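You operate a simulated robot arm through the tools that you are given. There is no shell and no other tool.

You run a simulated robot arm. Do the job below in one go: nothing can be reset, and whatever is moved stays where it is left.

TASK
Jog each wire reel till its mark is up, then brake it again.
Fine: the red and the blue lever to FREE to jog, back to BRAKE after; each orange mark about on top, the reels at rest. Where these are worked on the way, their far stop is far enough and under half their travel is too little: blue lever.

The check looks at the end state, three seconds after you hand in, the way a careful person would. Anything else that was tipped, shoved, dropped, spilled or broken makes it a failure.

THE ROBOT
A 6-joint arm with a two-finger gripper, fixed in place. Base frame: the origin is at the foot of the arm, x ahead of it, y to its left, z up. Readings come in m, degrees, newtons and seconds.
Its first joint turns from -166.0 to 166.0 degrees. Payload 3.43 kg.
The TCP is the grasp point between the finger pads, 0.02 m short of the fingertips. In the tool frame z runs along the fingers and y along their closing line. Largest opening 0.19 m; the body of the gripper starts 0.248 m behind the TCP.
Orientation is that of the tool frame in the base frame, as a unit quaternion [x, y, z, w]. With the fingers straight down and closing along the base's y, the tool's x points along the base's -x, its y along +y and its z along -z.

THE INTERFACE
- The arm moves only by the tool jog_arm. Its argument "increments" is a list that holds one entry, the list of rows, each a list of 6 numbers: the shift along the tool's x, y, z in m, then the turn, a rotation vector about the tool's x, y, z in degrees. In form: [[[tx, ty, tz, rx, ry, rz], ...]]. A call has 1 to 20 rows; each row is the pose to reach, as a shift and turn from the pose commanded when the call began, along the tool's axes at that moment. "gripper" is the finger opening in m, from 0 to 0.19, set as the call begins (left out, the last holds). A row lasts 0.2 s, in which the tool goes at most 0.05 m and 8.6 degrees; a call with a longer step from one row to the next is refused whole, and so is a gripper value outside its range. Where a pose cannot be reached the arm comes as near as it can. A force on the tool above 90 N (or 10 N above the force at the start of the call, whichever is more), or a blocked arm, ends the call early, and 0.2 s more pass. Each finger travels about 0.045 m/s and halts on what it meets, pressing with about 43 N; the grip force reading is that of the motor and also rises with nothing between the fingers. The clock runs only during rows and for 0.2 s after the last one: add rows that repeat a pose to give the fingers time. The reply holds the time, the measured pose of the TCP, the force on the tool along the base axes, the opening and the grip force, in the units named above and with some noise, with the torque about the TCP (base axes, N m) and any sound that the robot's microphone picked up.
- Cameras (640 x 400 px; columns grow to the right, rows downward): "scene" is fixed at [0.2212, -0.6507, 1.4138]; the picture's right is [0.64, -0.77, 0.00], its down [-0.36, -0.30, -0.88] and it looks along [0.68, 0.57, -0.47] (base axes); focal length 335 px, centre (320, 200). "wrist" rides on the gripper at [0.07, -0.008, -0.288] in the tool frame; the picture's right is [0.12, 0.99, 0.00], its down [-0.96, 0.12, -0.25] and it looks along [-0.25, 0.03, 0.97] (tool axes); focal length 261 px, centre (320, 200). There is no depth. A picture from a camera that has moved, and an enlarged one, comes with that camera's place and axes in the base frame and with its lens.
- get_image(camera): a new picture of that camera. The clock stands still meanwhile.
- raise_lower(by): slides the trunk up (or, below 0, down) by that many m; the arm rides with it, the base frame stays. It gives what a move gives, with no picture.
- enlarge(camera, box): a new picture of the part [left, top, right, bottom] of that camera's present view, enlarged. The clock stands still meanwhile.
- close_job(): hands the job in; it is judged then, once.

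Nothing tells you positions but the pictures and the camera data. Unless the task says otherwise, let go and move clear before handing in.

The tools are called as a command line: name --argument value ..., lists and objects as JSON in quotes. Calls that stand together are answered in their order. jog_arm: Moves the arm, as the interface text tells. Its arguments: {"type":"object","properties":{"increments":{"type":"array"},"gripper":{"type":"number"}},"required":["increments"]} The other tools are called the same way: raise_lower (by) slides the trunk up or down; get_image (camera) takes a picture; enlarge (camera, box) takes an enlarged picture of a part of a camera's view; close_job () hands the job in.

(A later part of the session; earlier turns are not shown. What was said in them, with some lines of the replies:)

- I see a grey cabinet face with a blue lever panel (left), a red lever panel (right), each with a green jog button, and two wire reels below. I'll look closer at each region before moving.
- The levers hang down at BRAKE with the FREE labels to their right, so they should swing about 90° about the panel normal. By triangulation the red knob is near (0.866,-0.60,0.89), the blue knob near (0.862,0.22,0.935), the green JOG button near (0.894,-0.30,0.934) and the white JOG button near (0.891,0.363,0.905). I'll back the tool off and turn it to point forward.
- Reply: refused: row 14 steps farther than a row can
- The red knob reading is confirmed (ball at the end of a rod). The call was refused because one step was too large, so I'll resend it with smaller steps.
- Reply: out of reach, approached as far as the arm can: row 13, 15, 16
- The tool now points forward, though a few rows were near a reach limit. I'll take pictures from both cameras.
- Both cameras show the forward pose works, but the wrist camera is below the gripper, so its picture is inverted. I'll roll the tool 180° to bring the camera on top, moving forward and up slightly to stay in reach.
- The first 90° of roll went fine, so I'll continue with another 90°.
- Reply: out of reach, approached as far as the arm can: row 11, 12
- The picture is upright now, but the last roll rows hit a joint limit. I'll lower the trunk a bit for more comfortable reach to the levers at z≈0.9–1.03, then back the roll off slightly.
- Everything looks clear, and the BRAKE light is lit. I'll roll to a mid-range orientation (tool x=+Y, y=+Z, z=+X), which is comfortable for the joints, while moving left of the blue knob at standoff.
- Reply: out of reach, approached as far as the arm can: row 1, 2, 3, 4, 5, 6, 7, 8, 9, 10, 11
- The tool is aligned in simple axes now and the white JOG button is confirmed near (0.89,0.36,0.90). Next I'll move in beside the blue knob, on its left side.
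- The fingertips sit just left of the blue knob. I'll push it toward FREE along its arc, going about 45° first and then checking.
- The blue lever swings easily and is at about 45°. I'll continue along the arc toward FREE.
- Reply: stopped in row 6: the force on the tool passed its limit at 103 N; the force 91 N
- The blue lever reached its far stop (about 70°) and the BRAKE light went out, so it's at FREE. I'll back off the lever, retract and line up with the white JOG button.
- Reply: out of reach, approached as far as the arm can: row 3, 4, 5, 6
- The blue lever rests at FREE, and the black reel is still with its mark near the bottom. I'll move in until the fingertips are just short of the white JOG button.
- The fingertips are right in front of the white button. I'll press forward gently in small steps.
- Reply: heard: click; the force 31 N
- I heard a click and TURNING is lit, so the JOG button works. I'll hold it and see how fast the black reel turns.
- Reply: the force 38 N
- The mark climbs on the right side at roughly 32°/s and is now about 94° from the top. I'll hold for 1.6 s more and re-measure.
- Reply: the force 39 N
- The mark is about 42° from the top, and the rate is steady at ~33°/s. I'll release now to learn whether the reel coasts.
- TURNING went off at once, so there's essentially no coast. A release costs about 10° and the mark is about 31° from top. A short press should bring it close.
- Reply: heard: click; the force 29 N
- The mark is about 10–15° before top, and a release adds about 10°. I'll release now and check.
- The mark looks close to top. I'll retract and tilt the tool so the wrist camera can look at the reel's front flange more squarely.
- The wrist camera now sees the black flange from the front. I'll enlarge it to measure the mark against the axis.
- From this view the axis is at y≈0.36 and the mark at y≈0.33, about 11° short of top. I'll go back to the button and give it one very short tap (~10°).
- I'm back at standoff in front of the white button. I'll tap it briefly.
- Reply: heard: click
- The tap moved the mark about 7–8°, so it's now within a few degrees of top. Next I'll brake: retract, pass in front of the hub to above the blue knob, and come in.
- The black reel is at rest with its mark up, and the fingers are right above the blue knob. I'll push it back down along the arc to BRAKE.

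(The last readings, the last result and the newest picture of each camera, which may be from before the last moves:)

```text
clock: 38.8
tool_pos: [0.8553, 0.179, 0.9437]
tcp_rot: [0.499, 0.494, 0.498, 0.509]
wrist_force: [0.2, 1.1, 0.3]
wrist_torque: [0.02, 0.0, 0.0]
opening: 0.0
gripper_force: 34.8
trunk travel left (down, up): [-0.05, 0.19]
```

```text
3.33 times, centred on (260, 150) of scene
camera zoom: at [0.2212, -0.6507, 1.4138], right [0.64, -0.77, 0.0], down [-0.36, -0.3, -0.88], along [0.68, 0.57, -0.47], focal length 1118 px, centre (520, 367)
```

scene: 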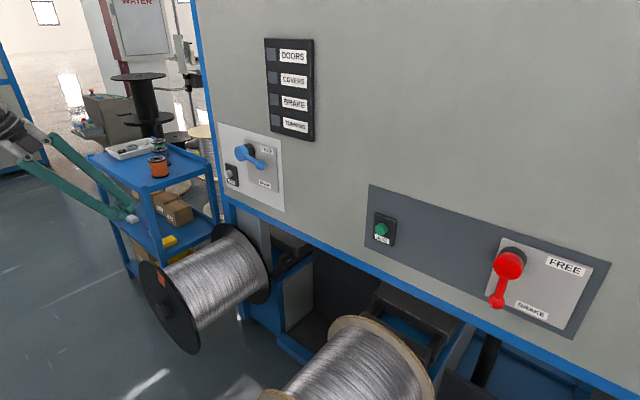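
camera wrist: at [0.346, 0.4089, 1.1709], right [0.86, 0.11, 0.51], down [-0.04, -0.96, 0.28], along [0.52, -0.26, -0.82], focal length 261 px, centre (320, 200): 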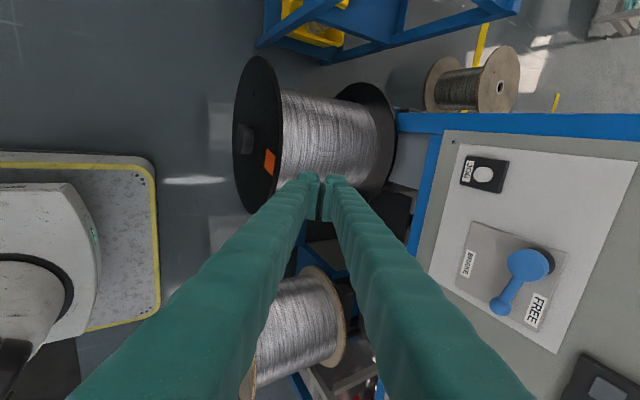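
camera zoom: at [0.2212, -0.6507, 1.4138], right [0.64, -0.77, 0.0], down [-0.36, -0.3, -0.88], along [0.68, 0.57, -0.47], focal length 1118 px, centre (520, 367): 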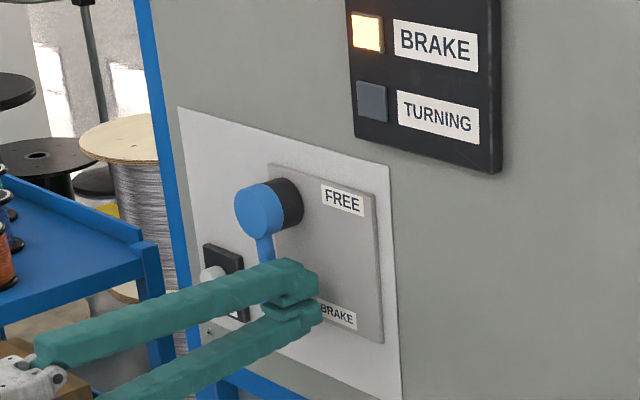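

The BRAKE light is on again. I'll push the last few degrees to seat the lever at its stop.

jog_arm --increments '[[[0.005, -0.003, 0, 0, 0, 0], [0.01, -0.005, 0, 0, 0, 0], [0.014, -0.007, 0, 0, 0, 0], [0.018, -0.008, 0, 0, 0, 0], [0.022, -0.009, 0, 0, 0, 0]]]'

enlarge --camera "scene" --box '[180, 90, 340, 210]'

get_image --camera "wrist"

```text
clock: 40.0
tool_pos: [0.8558, 0.1933, 0.9357]
tcp_rot: [0.502, 0.491, 0.497, 0.509]
wrist_force: [-9.2, -60.1, 11.8]
wrist_torque: [-0.39, -0.1, -0.31]
opening: 0.0
gripper_force: 33.7
trunk travel left (down, up): [-0.05, 0.19]
```

```text
3.33 times, centred on (260, 150) of scene
camera zoom: at [0.2212, -0.6507, 1.4138], right [0.64, -0.77, 0.0], down [-0.36, -0.3, -0.88], along [0.68, 0.57, -0.47], focal length 1118 px, centre (520, 367)
```

zoom: 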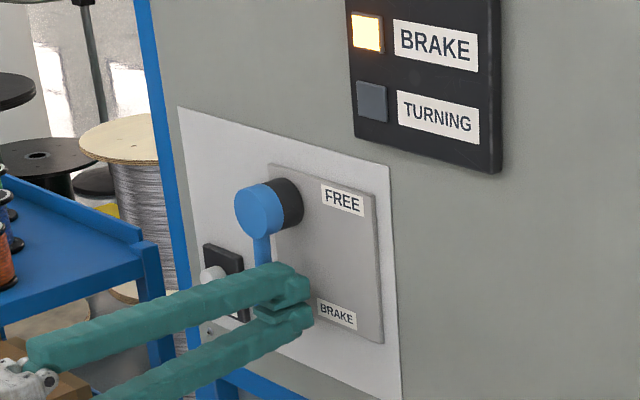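

```text
taken
camera wrist: at [0.5705, 0.2708, 0.9228], right [-0.01, 0.12, 0.99], down [-0.27, -0.96, 0.11], along [0.96, -0.27, 0.04], focal length 261 px, centre (320, 200)
```

wrist: 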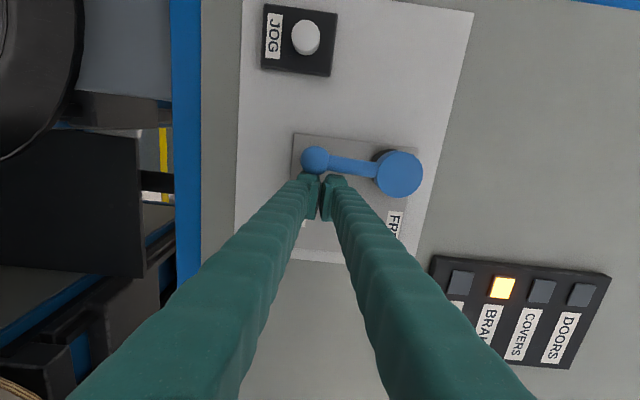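

The blue lever is seated at BRAKE (60 N against its stop, light on). Next I'll back off, retract and traverse right to the left side of the red knob, which is near (0.864,-0.598,0.889).

jog_arm --increments '[[[-0.01, 0, 0, 0, 0, 0], [-0.02, 0, -0.02, 0, 0, 0], [-0.03, 0, -0.056, 0, 0, 0], [-0.074, -0.003, -0.055, 0, 0, 0], [-0.118, -0.006, -0.054, 0, 0, 0], [-0.162, -0.009, -0.053, 0, 0.5, 0], [-0.206, -0.012, -0.052, 0, 1, 0], [-0.25, -0.015, -0.051, 0, 1.3, 0], [-0.294, -0.018, -0.05, 0, 1.3, 0], [-0.337, -0.021, -0.049, 0, 1.3, 0], [-0.381, -0.024, -0.048, 0, 1.3, 0], [-0.425, -0.027, -0.047, 0, 1.3, 0], [-0.469, -0.03, -0.046, 0, 1.3, 0], [-0.513, -0.033, -0.044, 0, 1.3, 0], [-0.557, -0.036, -0.043, 0, 1.3, 0], [-0.601, -0.039, -0.042, 0, 1.3, 0], [-0.645, -0.042, -0.041, 0, 1.3, 0], [-0.689, -0.045, -0.04, 0, 1.3, 0], [-0.733, -0.047, -0.039, 0, 1.3, 0], [-0.733, -0.047, -0.039, 0, 1.3, 0]]]'

get_image --camera "scene"

get_image --camera "wrist"

```text
clock: 44.2
tool_pos: [0.8084, -0.5337, 0.8879]
tcp_rot: [0.493, 0.501, 0.504, 0.503]
wrist_force: [-0.2, -0.2, -1.0]
wrist_torque: [-0.02, 0.02, 0.02]
opening: 0.0
gripper_force: 34.0
out of reach, approached as far as the arm can: row 3, 4, 5, 6, 7, 8, 9, 10, 11, 12
trunk travel left (down, up): [-0.05, 0.19]
```

```text
taken
```

scene: 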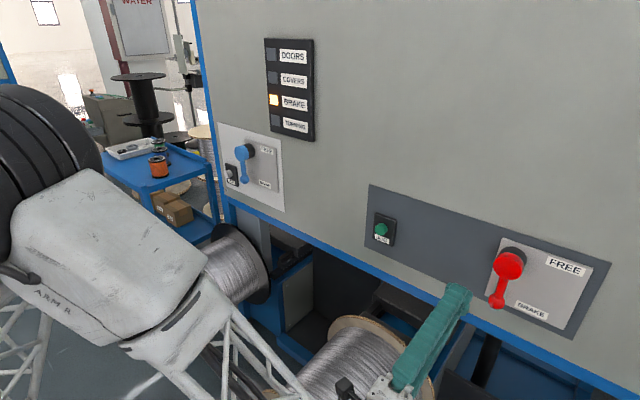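

```text
taken
camera wrist: at [0.5206, -0.4655, 0.8761], right [-0.01, 0.12, 0.99], down [-0.24, -0.96, 0.12], along [0.97, -0.24, 0.04], focal length 261 px, centre (320, 200)
```

wrist: 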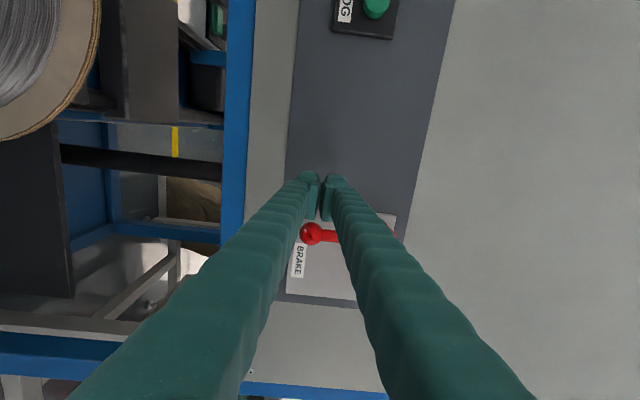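

The fingers are left of the red knob, confirmed at about (0.864,-0.599,0.887). I'll move in and push it along its arc toward FREE.

jog_arm --increments '[[[0, 0, 0.025, 0, 0, 0], [0, 0, 0.047, 0, 0, 0], [-0.012, 0.004, 0.047, 0, 0, 0], [-0.025, 0.006, 0.047, 0, 0, 0], [-0.038, 0.003, 0.047, 0, 0, 0], [-0.052, 0.0, 0.047, 0, 0, 0], [-0.065, -0.001, 0.047, 0, 0, 0], [-0.079, 0.0, 0.047, 0, 0, 0], [-0.093, 0.003, 0.047, 0, 0, 0], [-0.106, 0.007, 0.047, 0, 0, 0]]]'

enlarge --camera "scene" --box '[400, 200, 640, 350]'

```text
clock: 46.4
tool_pos: [0.8553, -0.6379, 0.8984]
tcp_rot: [0.494, 0.5, 0.504, 0.502]
wrist_force: [-0.7, 0.1, 0.0]
wrist_torque: [0.01, 0.02, 0.01]
opening: 0.0002
gripper_force: 34.5
trunk travel left (down, up): [-0.05, 0.19]
```

```text
2.67 times, centred on (520, 275) of scene
camera zoom: at [0.2212, -0.6507, 1.4138], right [0.64, -0.77, 0.0], down [-0.36, -0.3, -0.88], along [0.68, 0.57, -0.47], focal length 894 px, centre (-213, 0)
```

zoom: 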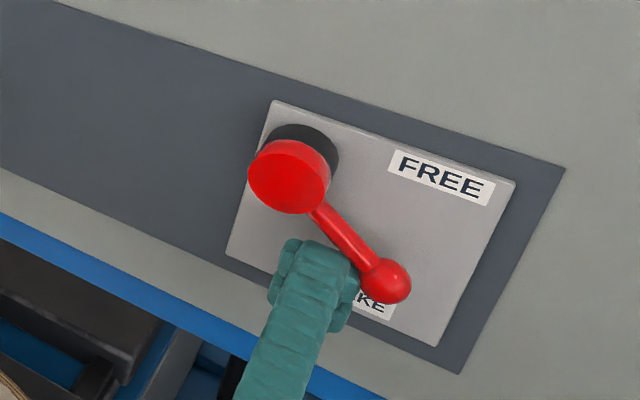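

The red lever is about halfway. I'll continue pushing toward FREE.

jog_arm --increments '[[[-0.013, 0.005, 0, 0, 0, 0], [-0.025, 0.012, 0, 0, 0, 0], [-0.035, 0.022, 0, 0, 0, 0], [-0.044, 0.032, 0, 0, 0, 0], [-0.049, 0.04, 0, 0, 0, 0], [-0.053, 0.048, 0, 0, 0, 0]]]'

enlarge --camera "scene" --box '[400, 200, 640, 350]'

get_image --camera "scene"

```text
clock: 47.7
tool_pos: [0.8485, -0.6903, 0.9167]
tcp_rot: [0.502, 0.503, 0.5, 0.495]
wrist_force: [0.2, 10.1, -36.3]
wrist_torque: [-0.09, -3.04, -1.46]
opening: 0.0
gripper_force: 33.8
trunk travel left (down, up): [-0.05, 0.19]
stopped in row 6: the force on the tool passed its limit at 98 N (the readings are from after the stop); the commanded pose is now the measured one
```

```text
2.67 times, centred on (520, 275) of scene
camera zoom: at [0.2212, -0.6507, 1.4138], right [0.64, -0.77, 0.0], down [-0.36, -0.3, -0.88], along [0.68, 0.57, -0.47], focal length 894 px, centre (-213, 0)
```

zoom: 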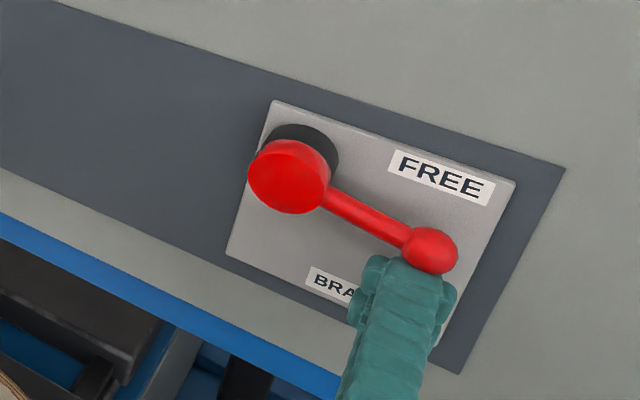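

```text
taken
```

scene: 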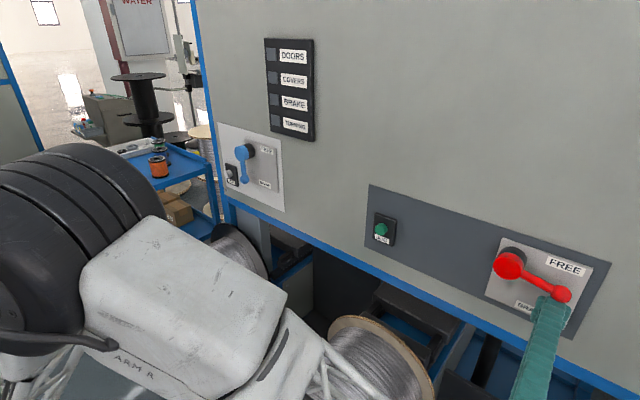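

The red lever is at its far stop at FREE and the BRAKE light went out. I'll back off and move to a viewing pose over the wooden reel's front flange to find its mark.

jog_arm --increments '[[[0.006, -0.01, 0, 0, 0, 0], [0.012, -0.02, -0.01, 0, 0, 0], [0.015, -0.02, -0.05, 0, 0, 0], [0.05, -0.01, -0.07, 0, 0, 0], [0.08, -0.007, -0.101, 6, 0, 0], [0.11, -0.005, -0.132, 12, 0, 0], [0.14, -0.002, -0.163, 18, 0, 0], [0.17, 0.0, -0.194, 24, 0, 0], [0.2, 0.003, -0.225, 30, 0, 0], [0.23, 0.006, -0.256, 36, 0, 0], [0.26, 0.008, -0.287, 42, 0, 0], [0.29, 0.011, -0.318, 48, 0, 0], [0.32, 0.013, -0.348, 54, 0, 0], [0.32, 0.013, -0.348, 60, 0, 0], [0.32, 0.013, -0.348, 60, 0, 0]]]'

get_image --camera "wrist"

get_image --camera "scene"

```text
clock: 50.9
tool_pos: [0.4693, -0.3978, 0.8904]
tcp_rot: [0.643, 0.679, 0.248, 0.251]
wrist_force: [0.3, -1.0, 0.8]
wrist_torque: [0.03, 0.0, 0.0]
opening: 0.0001
gripper_force: 34.1
out of reach, approached as far as the arm can: row 11, 12, 13, 14, 15
trunk travel left (down, up): [-0.05, 0.19]
```

```text
taken
camera wrist: at [0.2703, -0.3312, 1.1003], right [0.74, 0.17, 0.65], down [-0.03, -0.96, 0.28], along [0.67, -0.23, -0.7], focal length 261 px, centre (320, 200)
```

wrist: 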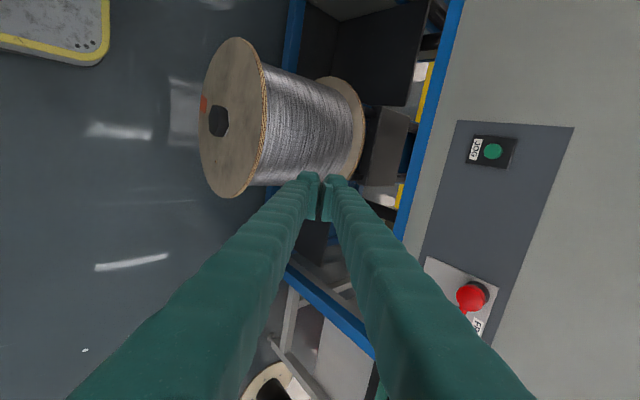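

```text
taken
```

scene: 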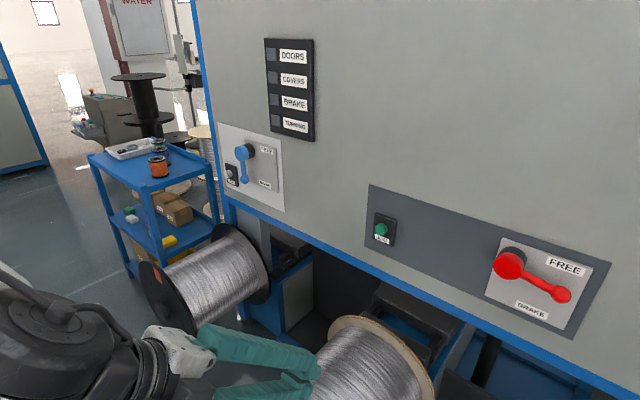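

The wooden flange is clearly visible, with an orange mark on the lower-left part of it as seen. I'll enlarge to measure the angle.

enlarge --camera "wrist" --box '[180, 20, 380, 210]'

```text
2.11 times, centred on (280, 115) of wrist
camera zoom: at [0.2703, -0.3312, 1.1003], right [0.74, 0.17, 0.65], down [-0.03, -0.96, 0.28], along [0.67, -0.23, -0.7], focal length 549 px, centre (404, 379)
```

zoom: 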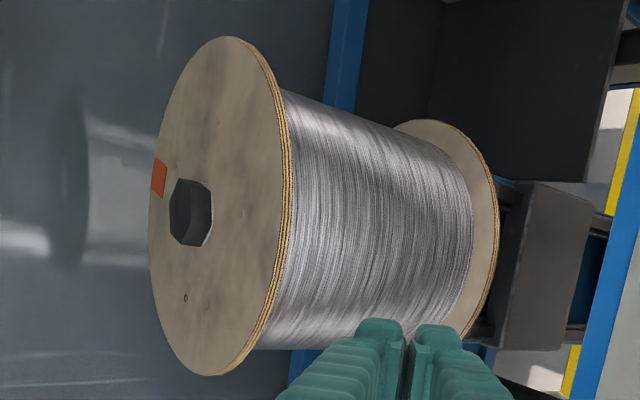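

The wooden reel's mark is at the bottom, roughly 190° from top. Next I'll go to the green JOG button near (0.89,-0.30,0.93).

jog_arm --increments '[[[0.008, 0.0309, 0.0216, -4.86, 0, 0], [0.016, 0.0617, 0.0433, -9.72, 0, 0], [0.024, 0.0926, 0.0649, -14.6, 0, 0], [0.032, 0.1234, 0.0865, -19.4, 0, 0], [0.04, 0.1543, 0.1082, -24.3, 0, 0], [0.048, 0.1851, 0.1298, -29.1, 0, 0], [0.056, 0.216, 0.1514, -34, 0, 0], [0.064, 0.2468, 0.173, -38.9, 0, 0], [0.072, 0.2777, 0.1947, -43.7, 0, 0], [0.08, 0.3085, 0.2163, -48.5, 0, 0], [0.08, 0.3085, 0.2163, -48.5, 0, 0]]]'

get_image --camera "scene"

get_image --camera "wrist"

```text
clock: 53.3
tool_pos: [0.8411, -0.299, 0.9307]
tcp_rot: [0.483, 0.517, 0.505, 0.494]
wrist_force: [-0.4, 0.6, 0.5]
wrist_torque: [-0.02, 0.01, -0.04]
opening: 0.0
gripper_force: 35.1
trunk travel left (down, up): [-0.05, 0.19]
```

```text
taken
```

scene: 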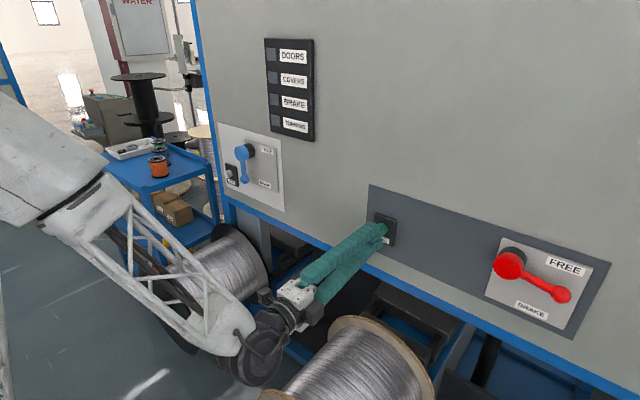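

```text
taken
camera wrist: at [0.5504, -0.2427, 0.9218], right [0.0, 0.14, 0.99], down [-0.2, -0.97, 0.14], along [0.98, -0.2, 0.03], focal length 261 px, centre (320, 200)
```

wrist: 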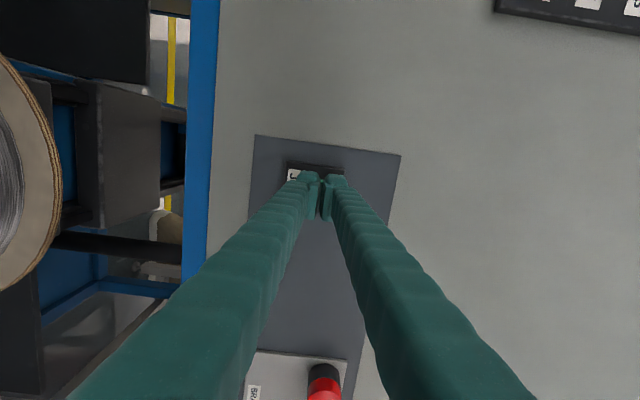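

The fingers are in front of the green button. I'll zoom in to check alignment before pressing.

enlarge --camera "scene" --box '[340, 180, 440, 270]'

enlarge --camera "wrist" --box '[250, 120, 400, 230]'

enlarge --camera "scene" --box '[220, 300, 460, 400]'

```text
4.44 times, centred on (390, 225) of scene
camera zoom: at [0.2212, -0.6507, 1.4138], right [0.64, -0.77, 0.0], down [-0.36, -0.3, -0.88], along [0.68, 0.57, -0.47], focal length 1491 px, centre (9, 89)
```

zoom: 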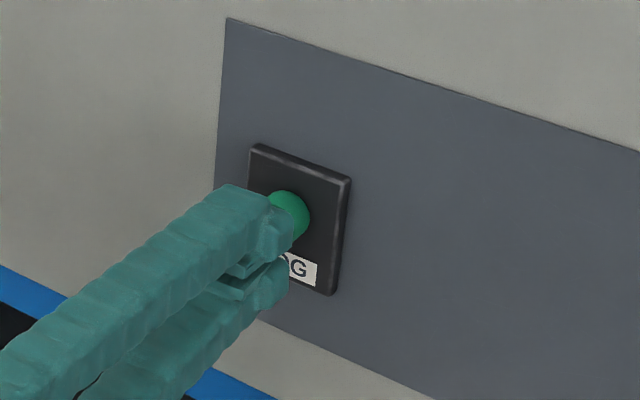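

```text
3.64 times, centred on (325, 175) of wrist
camera zoom: at [0.5504, -0.2427, 0.9218], right [0.0, 0.14, 0.99], down [-0.2, -0.97, 0.14], along [0.98, -0.2, 0.03], focal length 948 px, centre (302, 291)
```

zoom: 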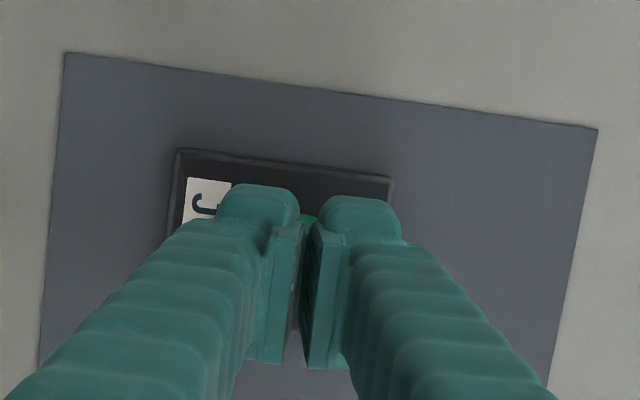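

```text
2.67 times, centred on (340, 350) of scene
camera zoom: at [0.2212, -0.6507, 1.4138], right [0.64, -0.77, 0.0], down [-0.36, -0.3, -0.88], along [0.68, 0.57, -0.47], focal length 894 px, centre (267, -200)
```

zoom: 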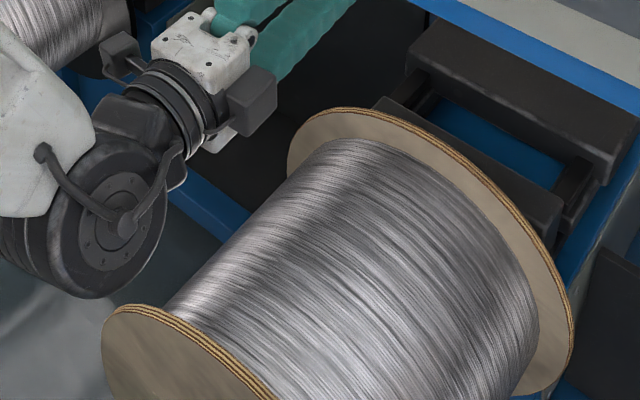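

The button lines up with the fingers, with its centre a touch higher. The scene camera can also see the top of the wooden flange. I'll press it now.

jog_arm --increments '[[[0, 0.005, 0.012, 0, 0, 0], [0, 0.005, 0.018, 0, 0, 0], [0, 0.005, 0.022, 0, 0, 0], [0, 0.005, 0.026, 0, 0, 0]]]'

get_image --camera "scene"

```text
clock: 54.3
tool_pos: [0.8665, -0.2987, 0.9373]
tcp_rot: [0.484, 0.517, 0.506, 0.493]
wrist_force: [-3.2, -0.6, 2.1]
wrist_torque: [-0.02, 0.01, -0.02]
opening: 0.0004
gripper_force: 34.6
trunk travel left (down, up): [-0.05, 0.19]
heard: click
```

```text
taken
```

scene: 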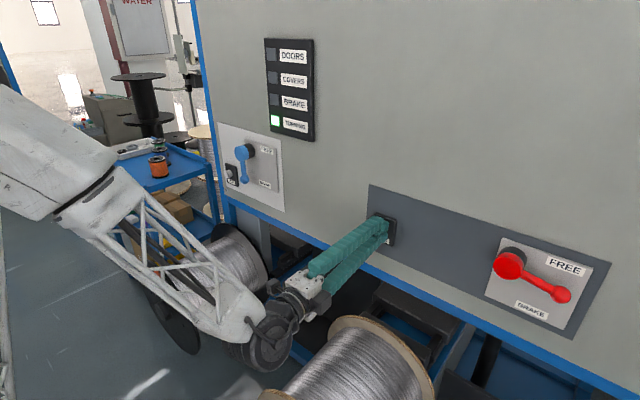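

I heard a click and TURNING is on. I'll hold the button and watch for the mark to come up over the flange top.

jog_arm --increments '[[[0, 0, 0, 0, 0, 0], [0, 0, 0, 0, 0, 0], [0, 0, 0, 0, 0, 0], [0, 0, 0, 0, 0, 0], [0, 0, 0, 0, 0, 0], [0, 0, 0, 0, 0, 0], [0, 0, 0, 0, 0, 0], [0, 0, 0, 0, 0, 0], [0, 0, 0, 0, 0, 0]]]'

enlarge --camera "scene" --box '[220, 300, 460, 400]'

enlarge --camera "scene" --box '[230, 20, 350, 150]'

```text
clock: 56.3
tool_pos: [0.8661, -0.2985, 0.9366]
tcp_rot: [0.483, 0.517, 0.506, 0.493]
wrist_force: [-4.6, -0.2, 0.3]
wrist_torque: [0.0, 0.02, -0.04]
opening: 0.0001
gripper_force: 34.9
trunk travel left (down, up): [-0.05, 0.19]
```

```text
2.67 times, centred on (340, 350) of scene
camera zoom: at [0.2212, -0.6507, 1.4138], right [0.64, -0.77, 0.0], down [-0.36, -0.3, -0.88], along [0.68, 0.57, -0.47], focal length 894 px, centre (267, -200)
```

zoom: 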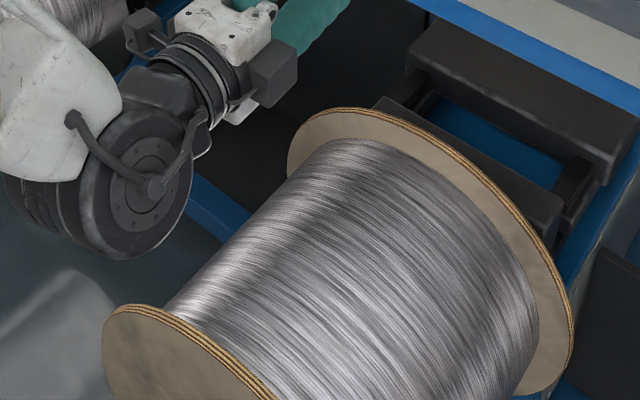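

```text
3.08 times, centred on (290, 85) of scene
camera zoom: at [0.2212, -0.6507, 1.4138], right [0.64, -0.77, 0.0], down [-0.36, -0.3, -0.88], along [0.68, 0.57, -0.47], focal length 1032 px, centre (412, 554)
```

zoom: 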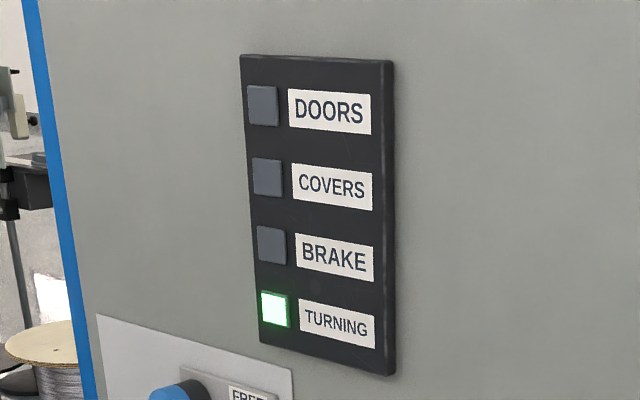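

The reel is still turning and the mark isn't in view yet. I'll hold for another 1.6 s.

jog_arm --increments '[[[0, 0, 0, 0, 0, 0], [0, 0, 0, 0, 0, 0], [0, 0, 0, 0, 0, 0], [0, 0, 0, 0, 0, 0], [0, 0, 0, 0, 0, 0], [0, 0, 0, 0, 0, 0], [0, 0, 0, 0, 0, 0]]]'

enlarge --camera "scene" --box '[220, 300, 460, 400]'

```text
clock: 57.9
tool_pos: [0.8662, -0.2971, 0.935]
tcp_rot: [0.484, 0.517, 0.506, 0.493]
wrist_force: [-4.6, -0.2, -1.5]
wrist_torque: [0.0, 0.02, -0.04]
opening: 0.0002
gripper_force: 34.2
trunk travel left (down, up): [-0.05, 0.19]
```

```text
2.67 times, centred on (340, 350) of scene
camera zoom: at [0.2212, -0.6507, 1.4138], right [0.64, -0.77, 0.0], down [-0.36, -0.3, -0.88], along [0.68, 0.57, -0.47], focal length 894 px, centre (267, -200)
```

zoom: 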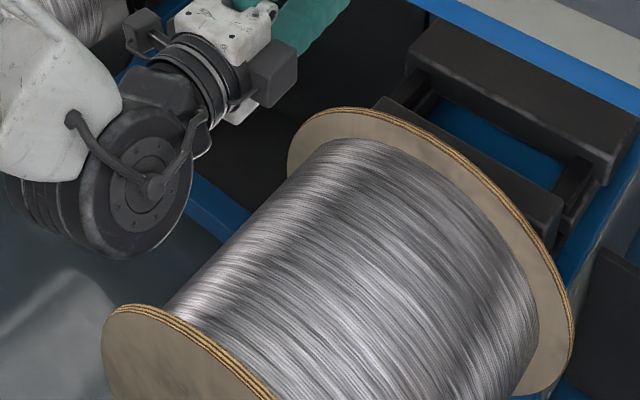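

There's no mark in view yet, and I estimate about 65–75° to go. I'll hold 1.0 s more and check.

jog_arm --increments '[[[0, 0, 0, 0, 0, 0], [0, 0, 0, 0, 0, 0], [0, 0, 0, 0, 0, 0], [0, 0, 0, 0, 0, 0]]]'

enlarge --camera "scene" --box '[220, 300, 460, 400]'

```text
clock: 58.9
tool_pos: [0.8662, -0.297, 0.9356]
tcp_rot: [0.483, 0.517, 0.506, 0.492]
wrist_force: [-3.4, -0.2, -0.2]
wrist_torque: [-0.03, 0.05, -0.05]
opening: 0.0
gripper_force: 34.0
trunk travel left (down, up): [-0.05, 0.19]
```

```text
2.67 times, centred on (340, 350) of scene
camera zoom: at [0.2212, -0.6507, 1.4138], right [0.64, -0.77, 0.0], down [-0.36, -0.3, -0.88], along [0.68, 0.57, -0.47], focal length 894 px, centre (267, -200)
```

zoom: 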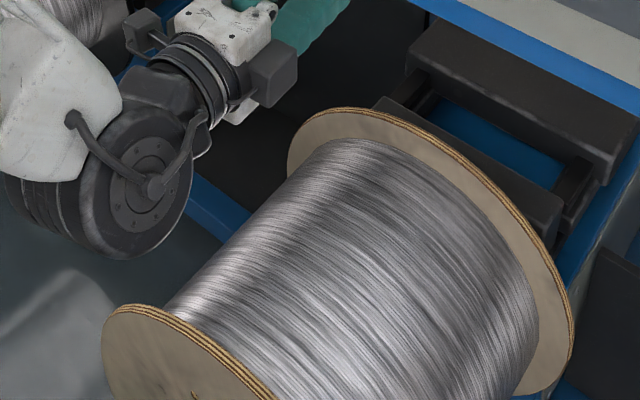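

A small hole in the flange has come into view. It was about 90° ahead of the mark, so the mark should be roughly 60° from top. I'll hold 1.2 s more.

jog_arm --increments '[[[0, 0, 0, 0, 0, 0], [0, 0, 0, 0, 0, 0], [0, 0, 0, 0, 0, 0], [0, 0, 0, 0, 0, 0], [0, 0, 0, 0, 0, 0]]]'

enlarge --camera "scene" --box '[220, 300, 460, 400]'

```text
clock: 60.1
tool_pos: [0.8651, -0.2989, 0.9362]
tcp_rot: [0.483, 0.517, 0.506, 0.493]
wrist_force: [-4.1, -0.6, -0.8]
wrist_torque: [-0.01, 0.03, -0.03]
opening: 0.0002
gripper_force: 34.4
trunk travel left (down, up): [-0.05, 0.19]
```

```text
2.67 times, centred on (340, 350) of scene
camera zoom: at [0.2212, -0.6507, 1.4138], right [0.64, -0.77, 0.0], down [-0.36, -0.3, -0.88], along [0.68, 0.57, -0.47], focal length 894 px, centre (267, -200)
```

zoom: 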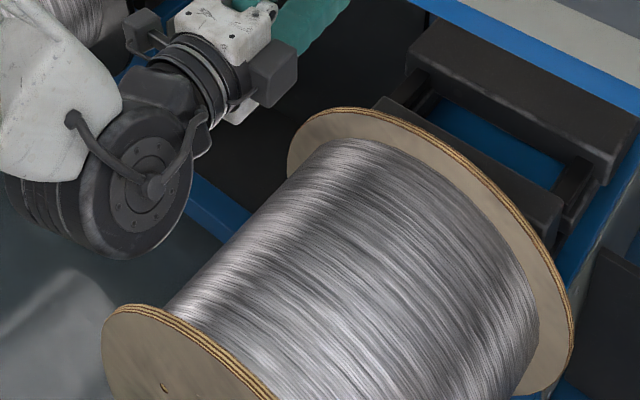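

The hole has moved on as expected, which puts the mark about 33° from top at ~25°/s. I'll hold another 0.6 s.

jog_arm --increments '[[[0, 0, 0, 0, 0, 0], [0, 0, 0, 0, 0, 0]]]'

enlarge --camera "scene" --box '[220, 300, 460, 400]'

```text
clock: 60.7
tool_pos: [0.8666, -0.2986, 0.9369]
tcp_rot: [0.484, 0.517, 0.506, 0.493]
wrist_force: [-4.8, -0.6, 0.2]
wrist_torque: [0.01, 0.07, -0.03]
opening: 0.0
gripper_force: 34.5
trunk travel left (down, up): [-0.05, 0.19]
```

```text
2.67 times, centred on (340, 350) of scene
camera zoom: at [0.2212, -0.6507, 1.4138], right [0.64, -0.77, 0.0], down [-0.36, -0.3, -0.88], along [0.68, 0.57, -0.47], focal length 894 px, centre (267, -200)
```

zoom: 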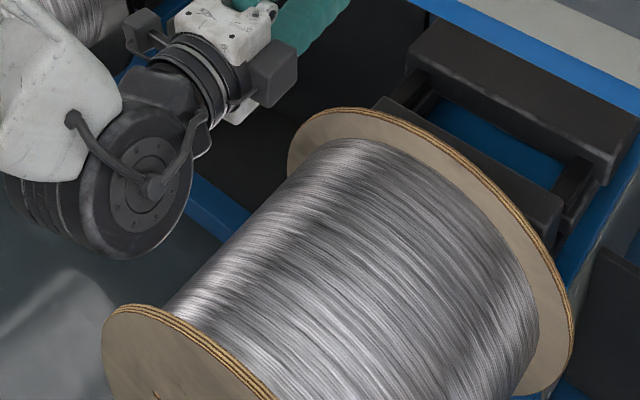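

The mark should be about 18° from top, just below the picture edge. I'll hold one more row (0.4 s) and look.

jog_arm --increments '[[[0, 0, 0, 0, 0, 0]]]'

enlarge --camera "scene" --box '[240, 340, 340, 400]'

```text
clock: 61.1
tool_pos: [0.8657, -0.2988, 0.9364]
tcp_rot: [0.483, 0.517, 0.506, 0.492]
wrist_force: [-4.7, -0.8, -1.1]
wrist_torque: [0.01, 0.07, -0.05]
opening: 0.0
gripper_force: 34.3
trunk travel left (down, up): [-0.05, 0.19]
```

```text
6.40 times, centred on (290, 370) of scene
camera zoom: at [0.2212, -0.6507, 1.4138], right [0.64, -0.77, 0.0], down [-0.36, -0.3, -0.88], along [0.68, 0.57, -0.47], focal length 2147 px, centre (512, -888)
```

zoom: 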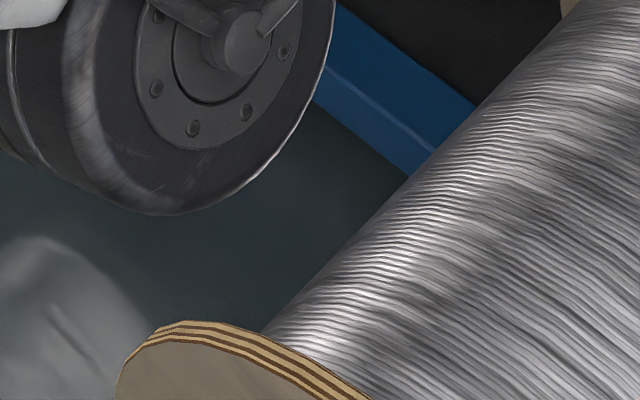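

The zoom renders a little beyond the frame's edge, so I'll centre a box near the bottom to see more of the wooden flange.

enlarge --camera "scene" --box '[200, 390, 400, 400]'

```text
3.20 times, centred on (300, 395) of scene
camera zoom: at [0.2212, -0.6507, 1.4138], right [0.64, -0.77, 0.0], down [-0.36, -0.3, -0.88], along [0.68, 0.57, -0.47], focal length 1073 px, centre (384, -424)
```

zoom: 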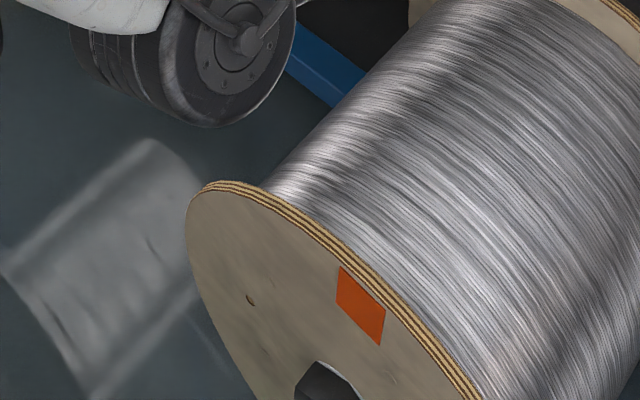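

The mark is plainly visible at about 5–9° before top. I'll release now, since the release itself adds a few degrees.

jog_arm --increments '[[[0, 0, -0.015, 0, 0, 0], [0, 0, -0.035, 0, 0, 0], [0, 0, -0.035, 0, 0, 0]]]'

enlarge --camera "scene" --box '[200, 390, 400, 400]'

get_image --camera "scene"

```text
clock: 61.9
tool_pos: [0.8313, -0.3008, 0.9361]
tcp_rot: [0.484, 0.518, 0.505, 0.492]
wrist_force: [-0.1, 0.1, 0.3]
wrist_torque: [-0.01, -0.01, 0.02]
opening: 0.0001
gripper_force: 34.4
trunk travel left (down, up): [-0.05, 0.19]
```

```text
3.20 times, centred on (300, 395) of scene
camera zoom: at [0.2212, -0.6507, 1.4138], right [0.64, -0.77, 0.0], down [-0.36, -0.3, -0.88], along [0.68, 0.57, -0.47], focal length 1073 px, centre (384, -424)
```

zoom: 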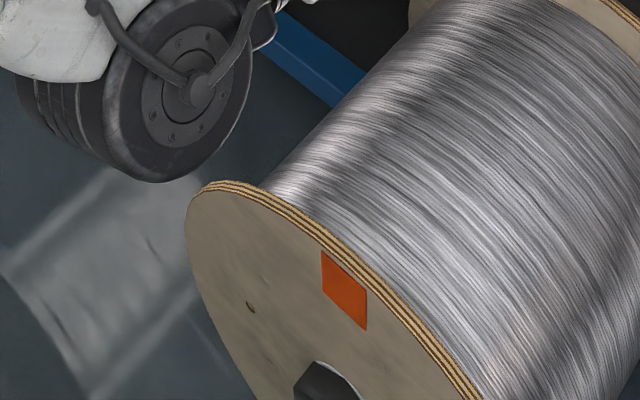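

```text
taken
```

scene: 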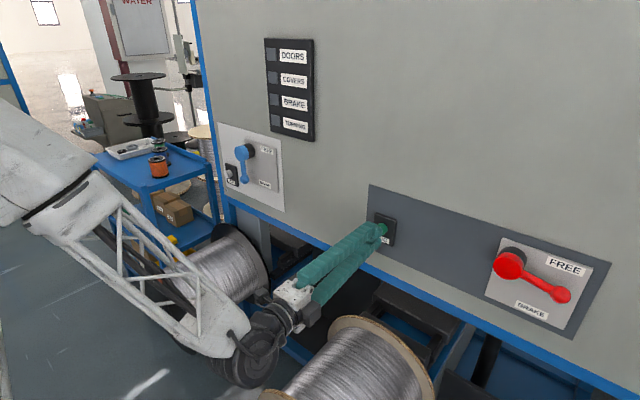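

The wooden reel's mark is on top (within ~2°), and the TURNING light is off. Next I'll traverse to just above the red knob to brake it.

jog_arm --increments '[[[0, 0, -0.03, 0, 0, 0], [-0.02, 0.003, -0.05, 0, 0, 0], [-0.0626, 0.0138, -0.0522, 0, -0.5, 0], [-0.1052, 0.0246, -0.0543, 0, -1, 0], [-0.1477, 0.0354, -0.0565, 0, -1.5, 0], [-0.1903, 0.0462, -0.0586, 0, -2, 0], [-0.2329, 0.057, -0.0608, 0, -2.7, 0], [-0.2755, 0.0678, -0.0629, 0, -2.7, 0], [-0.318, 0.0786, -0.0651, 0, -2.7, 0], [-0.3606, 0.0894, -0.0672, 0, -2.7, 0], [-0.4032, 0.1002, -0.0694, 0, -2.7, 0], [-0.4032, 0.1002, -0.0694, 0, -2.7, 0]]]'

get_image --camera "wrist"

get_image --camera "scene"

```text
clock: 64.5
tool_pos: [0.7774, -0.7012, 1.0463]
tcp_rot: [0.495, 0.506, 0.494, 0.505]
wrist_force: [-0.1, -1.7, -0.1]
wrist_torque: [0.0, -0.03, 0.01]
opening: 0.0
gripper_force: 34.5
trunk travel left (down, up): [-0.05, 0.19]
```

```text
taken
camera wrist: at [0.4906, -0.6312, 1.0378], right [0.0, 0.14, 0.99], down [-0.25, -0.96, 0.14], along [0.97, -0.25, 0.03], focal length 261 px, centre (320, 200)
```

wrist: 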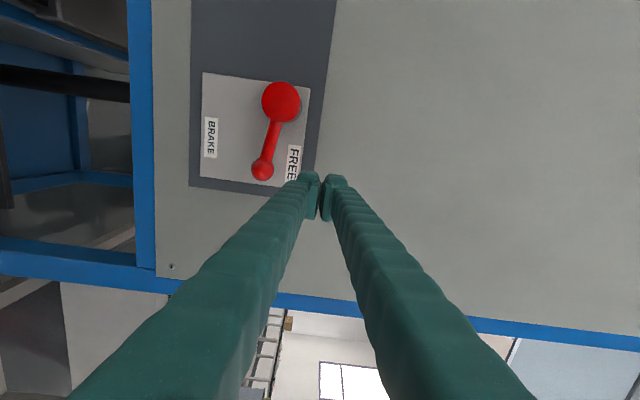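

```text
taken
```

scene: 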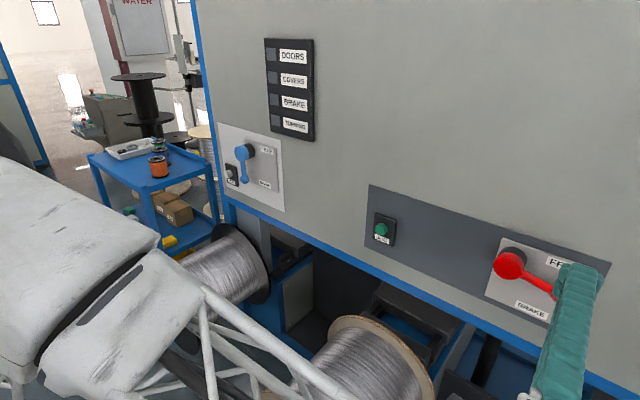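

The fingers are above the red knob, which is near (−0.695, 0.965) in y,z. I'll move in and sweep the lever down along its arc to BRAKE.

jog_arm --increments '[[[0, 0, 0.04, 0, 0, 0], [0, 0, 0.077, 0, 0, 0], [0.002, -0.015, 0.077, 0, 0, 0], [0.004, -0.03, 0.077, 0, 0, 0], [0.004, -0.042, 0.077, 0, 0, 0], [0.003, -0.055, 0.077, 0, 0, 0], [0.002, -0.067, 0.077, 0, 0, 0], [0.0035, -0.079, 0.077, 0, 0, 0], [0.0056, -0.0905, 0.077, 0, 0, 0], [0.01, -0.102, 0.077, 0, 0, 0], [0.0156, -0.114, 0.077, 0, 0, 0], [0.023, -0.124, 0.077, 0, 0, 0], [0.031, -0.134, 0.077, 0, 0, 0], [0.038, -0.14, 0.077, 0, 0, 0], [0.045, -0.145, 0.077, 0, 0, 0]]]'

enlarge --camera "scene" --box '[400, 200, 640, 350]'

get_image --camera "scene"

```text
clock: 67.7
tool_pos: [0.8575, -0.6629, 0.901]
tcp_rot: [0.495, 0.505, 0.494, 0.505]
wrist_force: [-0.1, -0.8, 0.3]
wrist_torque: [-0.01, 0.01, -0.01]
opening: 0.0003
gripper_force: 34.4
trunk travel left (down, up): [-0.05, 0.19]
```

```text
2.67 times, centred on (520, 275) of scene
camera zoom: at [0.2212, -0.6507, 1.4138], right [0.64, -0.77, 0.0], down [-0.36, -0.3, -0.88], along [0.68, 0.57, -0.47], focal length 894 px, centre (-213, 0)
```

zoom: 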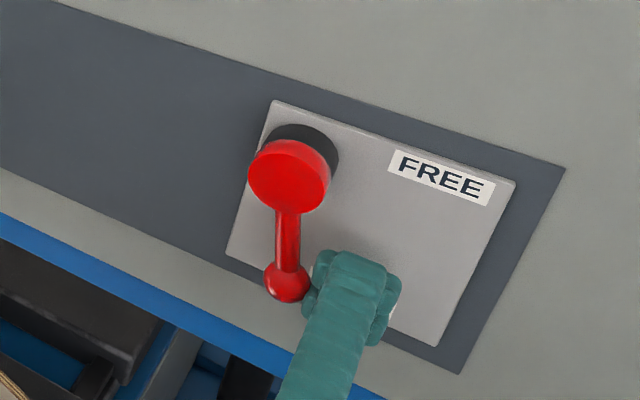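

```text
taken
```

scene: 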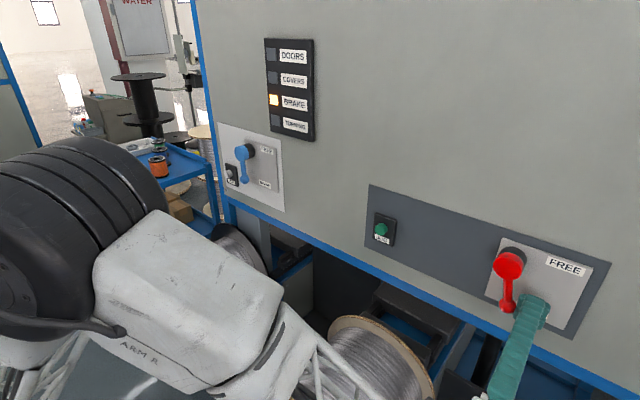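

The BRAKE light is on, and the red knob is about 10° from its original stop. I'll push the last bit gently.

jog_arm --increments '[[[0.006, -0.003, 0, 0, 0, 0], [0.012, -0.006, 0, 0, 0, 0], [0.017, -0.008, 0, 0, 0, 0], [0.021, -0.009, 0, 0, 0, 0], [0.025, -0.01, 0, 0, 0, 0], [0.029, -0.011, 0, 0, 0, 0]]]'

enlarge --camera "scene" --box '[400, 200, 640, 350]'

```text
clock: 69.1
tool_pos: [0.8559, -0.636, 0.8874]
tcp_rot: [0.497, 0.504, 0.493, 0.506]
wrist_force: [-2.8, -26.2, 0.6]
wrist_torque: [-0.19, -0.05, -0.16]
opening: 0.0001
gripper_force: 34.0
trunk travel left (down, up): [-0.05, 0.19]
```

```text
2.67 times, centred on (520, 275) of scene
camera zoom: at [0.2212, -0.6507, 1.4138], right [0.64, -0.77, 0.0], down [-0.36, -0.3, -0.88], along [0.68, 0.57, -0.47], focal length 894 px, centre (-213, 0)
```

zoom: 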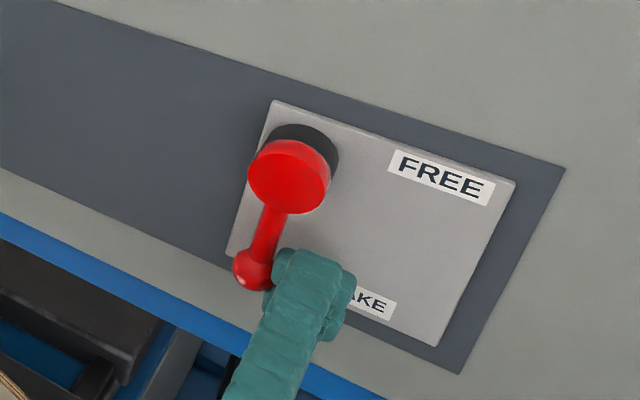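

The red lever is back at its original BRAKE position against the stop. I'll back off and move the arm to a clear central pose, then check everything.

jog_arm --increments '[[[-0.01, 0, 0, 0, 0, 0], [-0.02, 0, -0.02, 0, 0, 0], [-0.02, 0, -0.06, 0, 0, 0], [-0.02, 0.01, -0.09, 0, 0, 0], [0.02, 0.02, -0.09, 0, 0, 0], [0.062, 0.03, -0.09, 0, 0, 0], [0.104, 0.04, -0.09, 0, 0, 0], [0.146, 0.05, -0.09, 0, 0, 0], [0.188, 0.06, -0.09, 0, 0, 0], [0.23, 0.07, -0.085, 0, 0, 0], [0.272, 0.08, -0.08, 0, 0, 0], [0.314, 0.09, -0.075, 0, 0, 0], [0.356, 0.1, -0.07, 0, 0, 0], [0.398, 0.11, -0.065, 0, 0, 0], [0.44, 0.12, -0.06, 0, 0, 0], [0.482, 0.13, -0.06, 0, 0, 0], [0.524, 0.14, -0.06, 0, 0, 0], [0.566, 0.15, -0.06, 0, 0, 0], [0.608, 0.16, -0.06, 0, 0, 0], [0.636, 0.17, -0.06, 0, 0, 0]]]'

get_image --camera "scene"

enlarge --camera "scene" --box '[200, 390, 400, 400]'

enlarge --camera "scene" --box '[120, 220, 290, 370]'

```text
clock: 73.3
tool_pos: [0.7972, 0.0063, 1.0435]
tcp_rot: [0.494, 0.507, 0.493, 0.505]
wrist_force: [-0.4, -0.2, 0.2]
wrist_torque: [0.01, -0.04, 0.05]
opening: 0.0001
gripper_force: 34.7
trunk travel left (down, up): [-0.05, 0.19]
```

```text
taken
```

scene: 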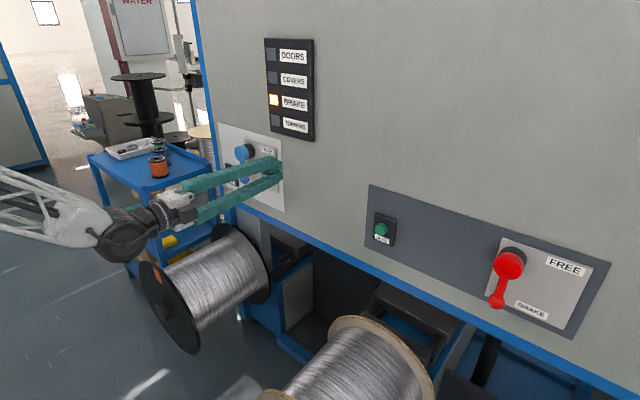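

```text
3.20 times, centred on (300, 395) of scene
camera zoom: at [0.2212, -0.6507, 1.4138], right [0.64, -0.77, 0.0], down [-0.36, -0.3, -0.88], along [0.68, 0.57, -0.47], focal length 1073 px, centre (384, -424)
```

zoom: 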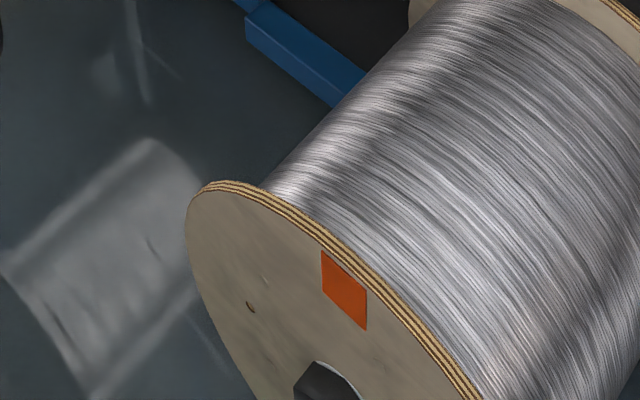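

```text
2.67 times, centred on (205, 295) of scene
camera zoom: at [0.2212, -0.6507, 1.4138], right [0.64, -0.77, 0.0], down [-0.36, -0.3, -0.88], along [0.68, 0.57, -0.47], focal length 894 px, centre (627, -53)
```

zoom: 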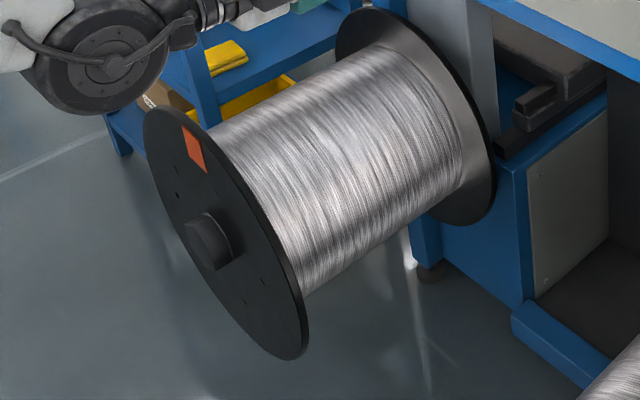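

Both marks are on top, the BRAKE light is lit and TURNING is off. The gripper hides the blue lever from the scene camera, so I'll check it with the wrist camera and after a small lift.

jog_arm --increments '[[[0, 0.04, 0, 0, 0, 0], [0, 0.08, 0, 0, 0, 0], [0, 0.12, 0, 0, 0, 0], [0, 0.16, 0, 0, 0, 0], [0, 0.16, 0, 0, 0, 0]]]'

get_image --camera "scene"

enlarge --camera "scene" --box '[200, 100, 360, 220]'

enlarge --camera "scene" --box '[350, 170, 640, 360]'

enlarge --camera "scene" --box '[200, 390, 400, 400]'

```text
clock: 74.5
tool_pos: [0.7995, 0.0118, 1.2036]
tcp_rot: [0.494, 0.506, 0.495, 0.505]
wrist_force: [-0.4, 0.0, 0.4]
wrist_torque: [0.0, -0.04, -0.01]
opening: 0.0002
gripper_force: 34.4
trunk travel left (down, up): [-0.05, 0.19]
```

```text
taken
```

scene: 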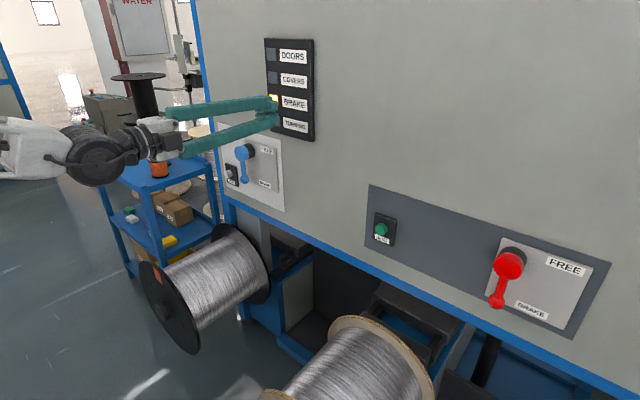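

```text
3.33 times, centred on (280, 160) of scene
camera zoom: at [0.2212, -0.6507, 1.4138], right [0.64, -0.77, 0.0], down [-0.36, -0.3, -0.88], along [0.68, 0.57, -0.47], focal length 1118 px, centre (453, 333)
```

zoom: 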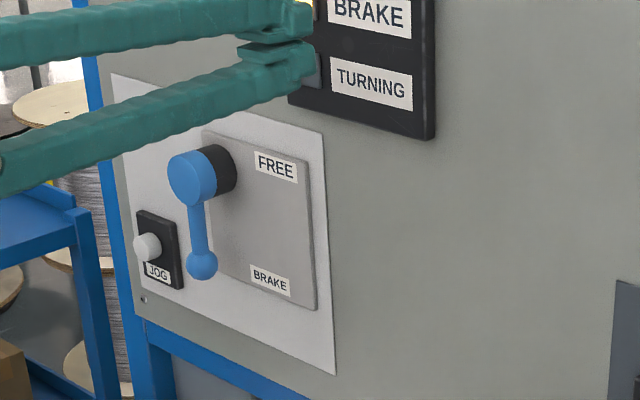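

```text
2.11 times, centred on (495, 265) of scene
camera zoom: at [0.2212, -0.6507, 1.4138], right [0.64, -0.77, 0.0], down [-0.36, -0.3, -0.88], along [0.68, 0.57, -0.47], focal length 706 px, centre (-48, 63)
```

zoom: 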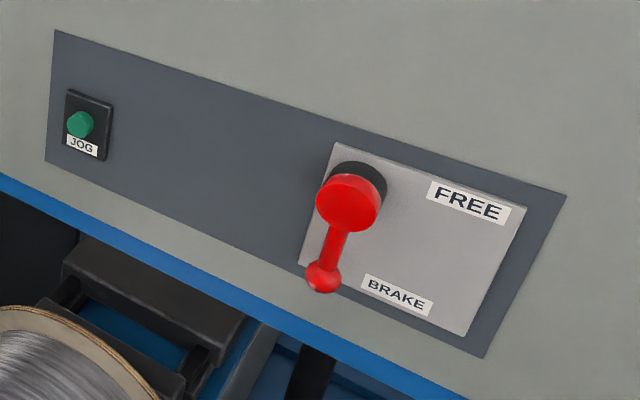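

```text
3.20 times, centred on (300, 395) of scene
camera zoom: at [0.2212, -0.6507, 1.4138], right [0.64, -0.77, 0.0], down [-0.36, -0.3, -0.88], along [0.68, 0.57, -0.47], focal length 1073 px, centre (384, -424)
```

zoom: 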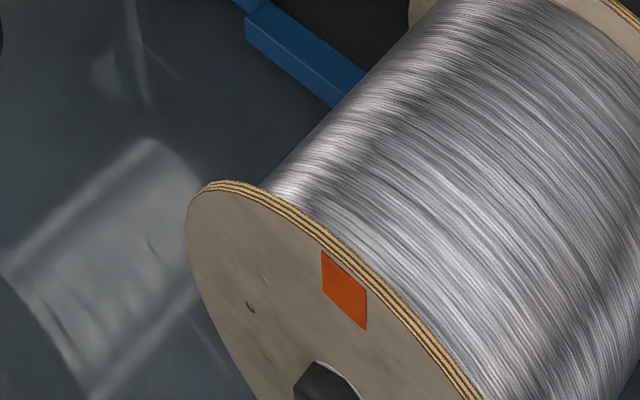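

Both levers are back where they started at BRAKE, and both orange marks are on top with the reels at rest. Neither button is being pressed, nothing else was disturbed, and the arm is clear. I'm handing the job in.

close_job

```text
The job is handed in.
```

Both wire reels are jogged with their orange marks up and braked again, and I've handed the job in. No verdict came back with the hand-in.

- **Black reel (blue lever):** the lever went to its far stop at FREE, and I jogged the reel with the white button. By my measurement from the pictures, the mark is about 4° from top. The lever is back against its BRAKE stop.
- **Wooden reel (red lever):** the lever went to its far stop at FREE, and I jogged the reel with the green button. The mark is about 2° from top by the same kind of measurement. The lever is back at its original BRAKE position.

After both levers were back, the BRAKE light was on and the TURNING light was off. Neither mark shifted between later pictures. I saw nothing else moved or knocked, and the arm is clear of the panel.
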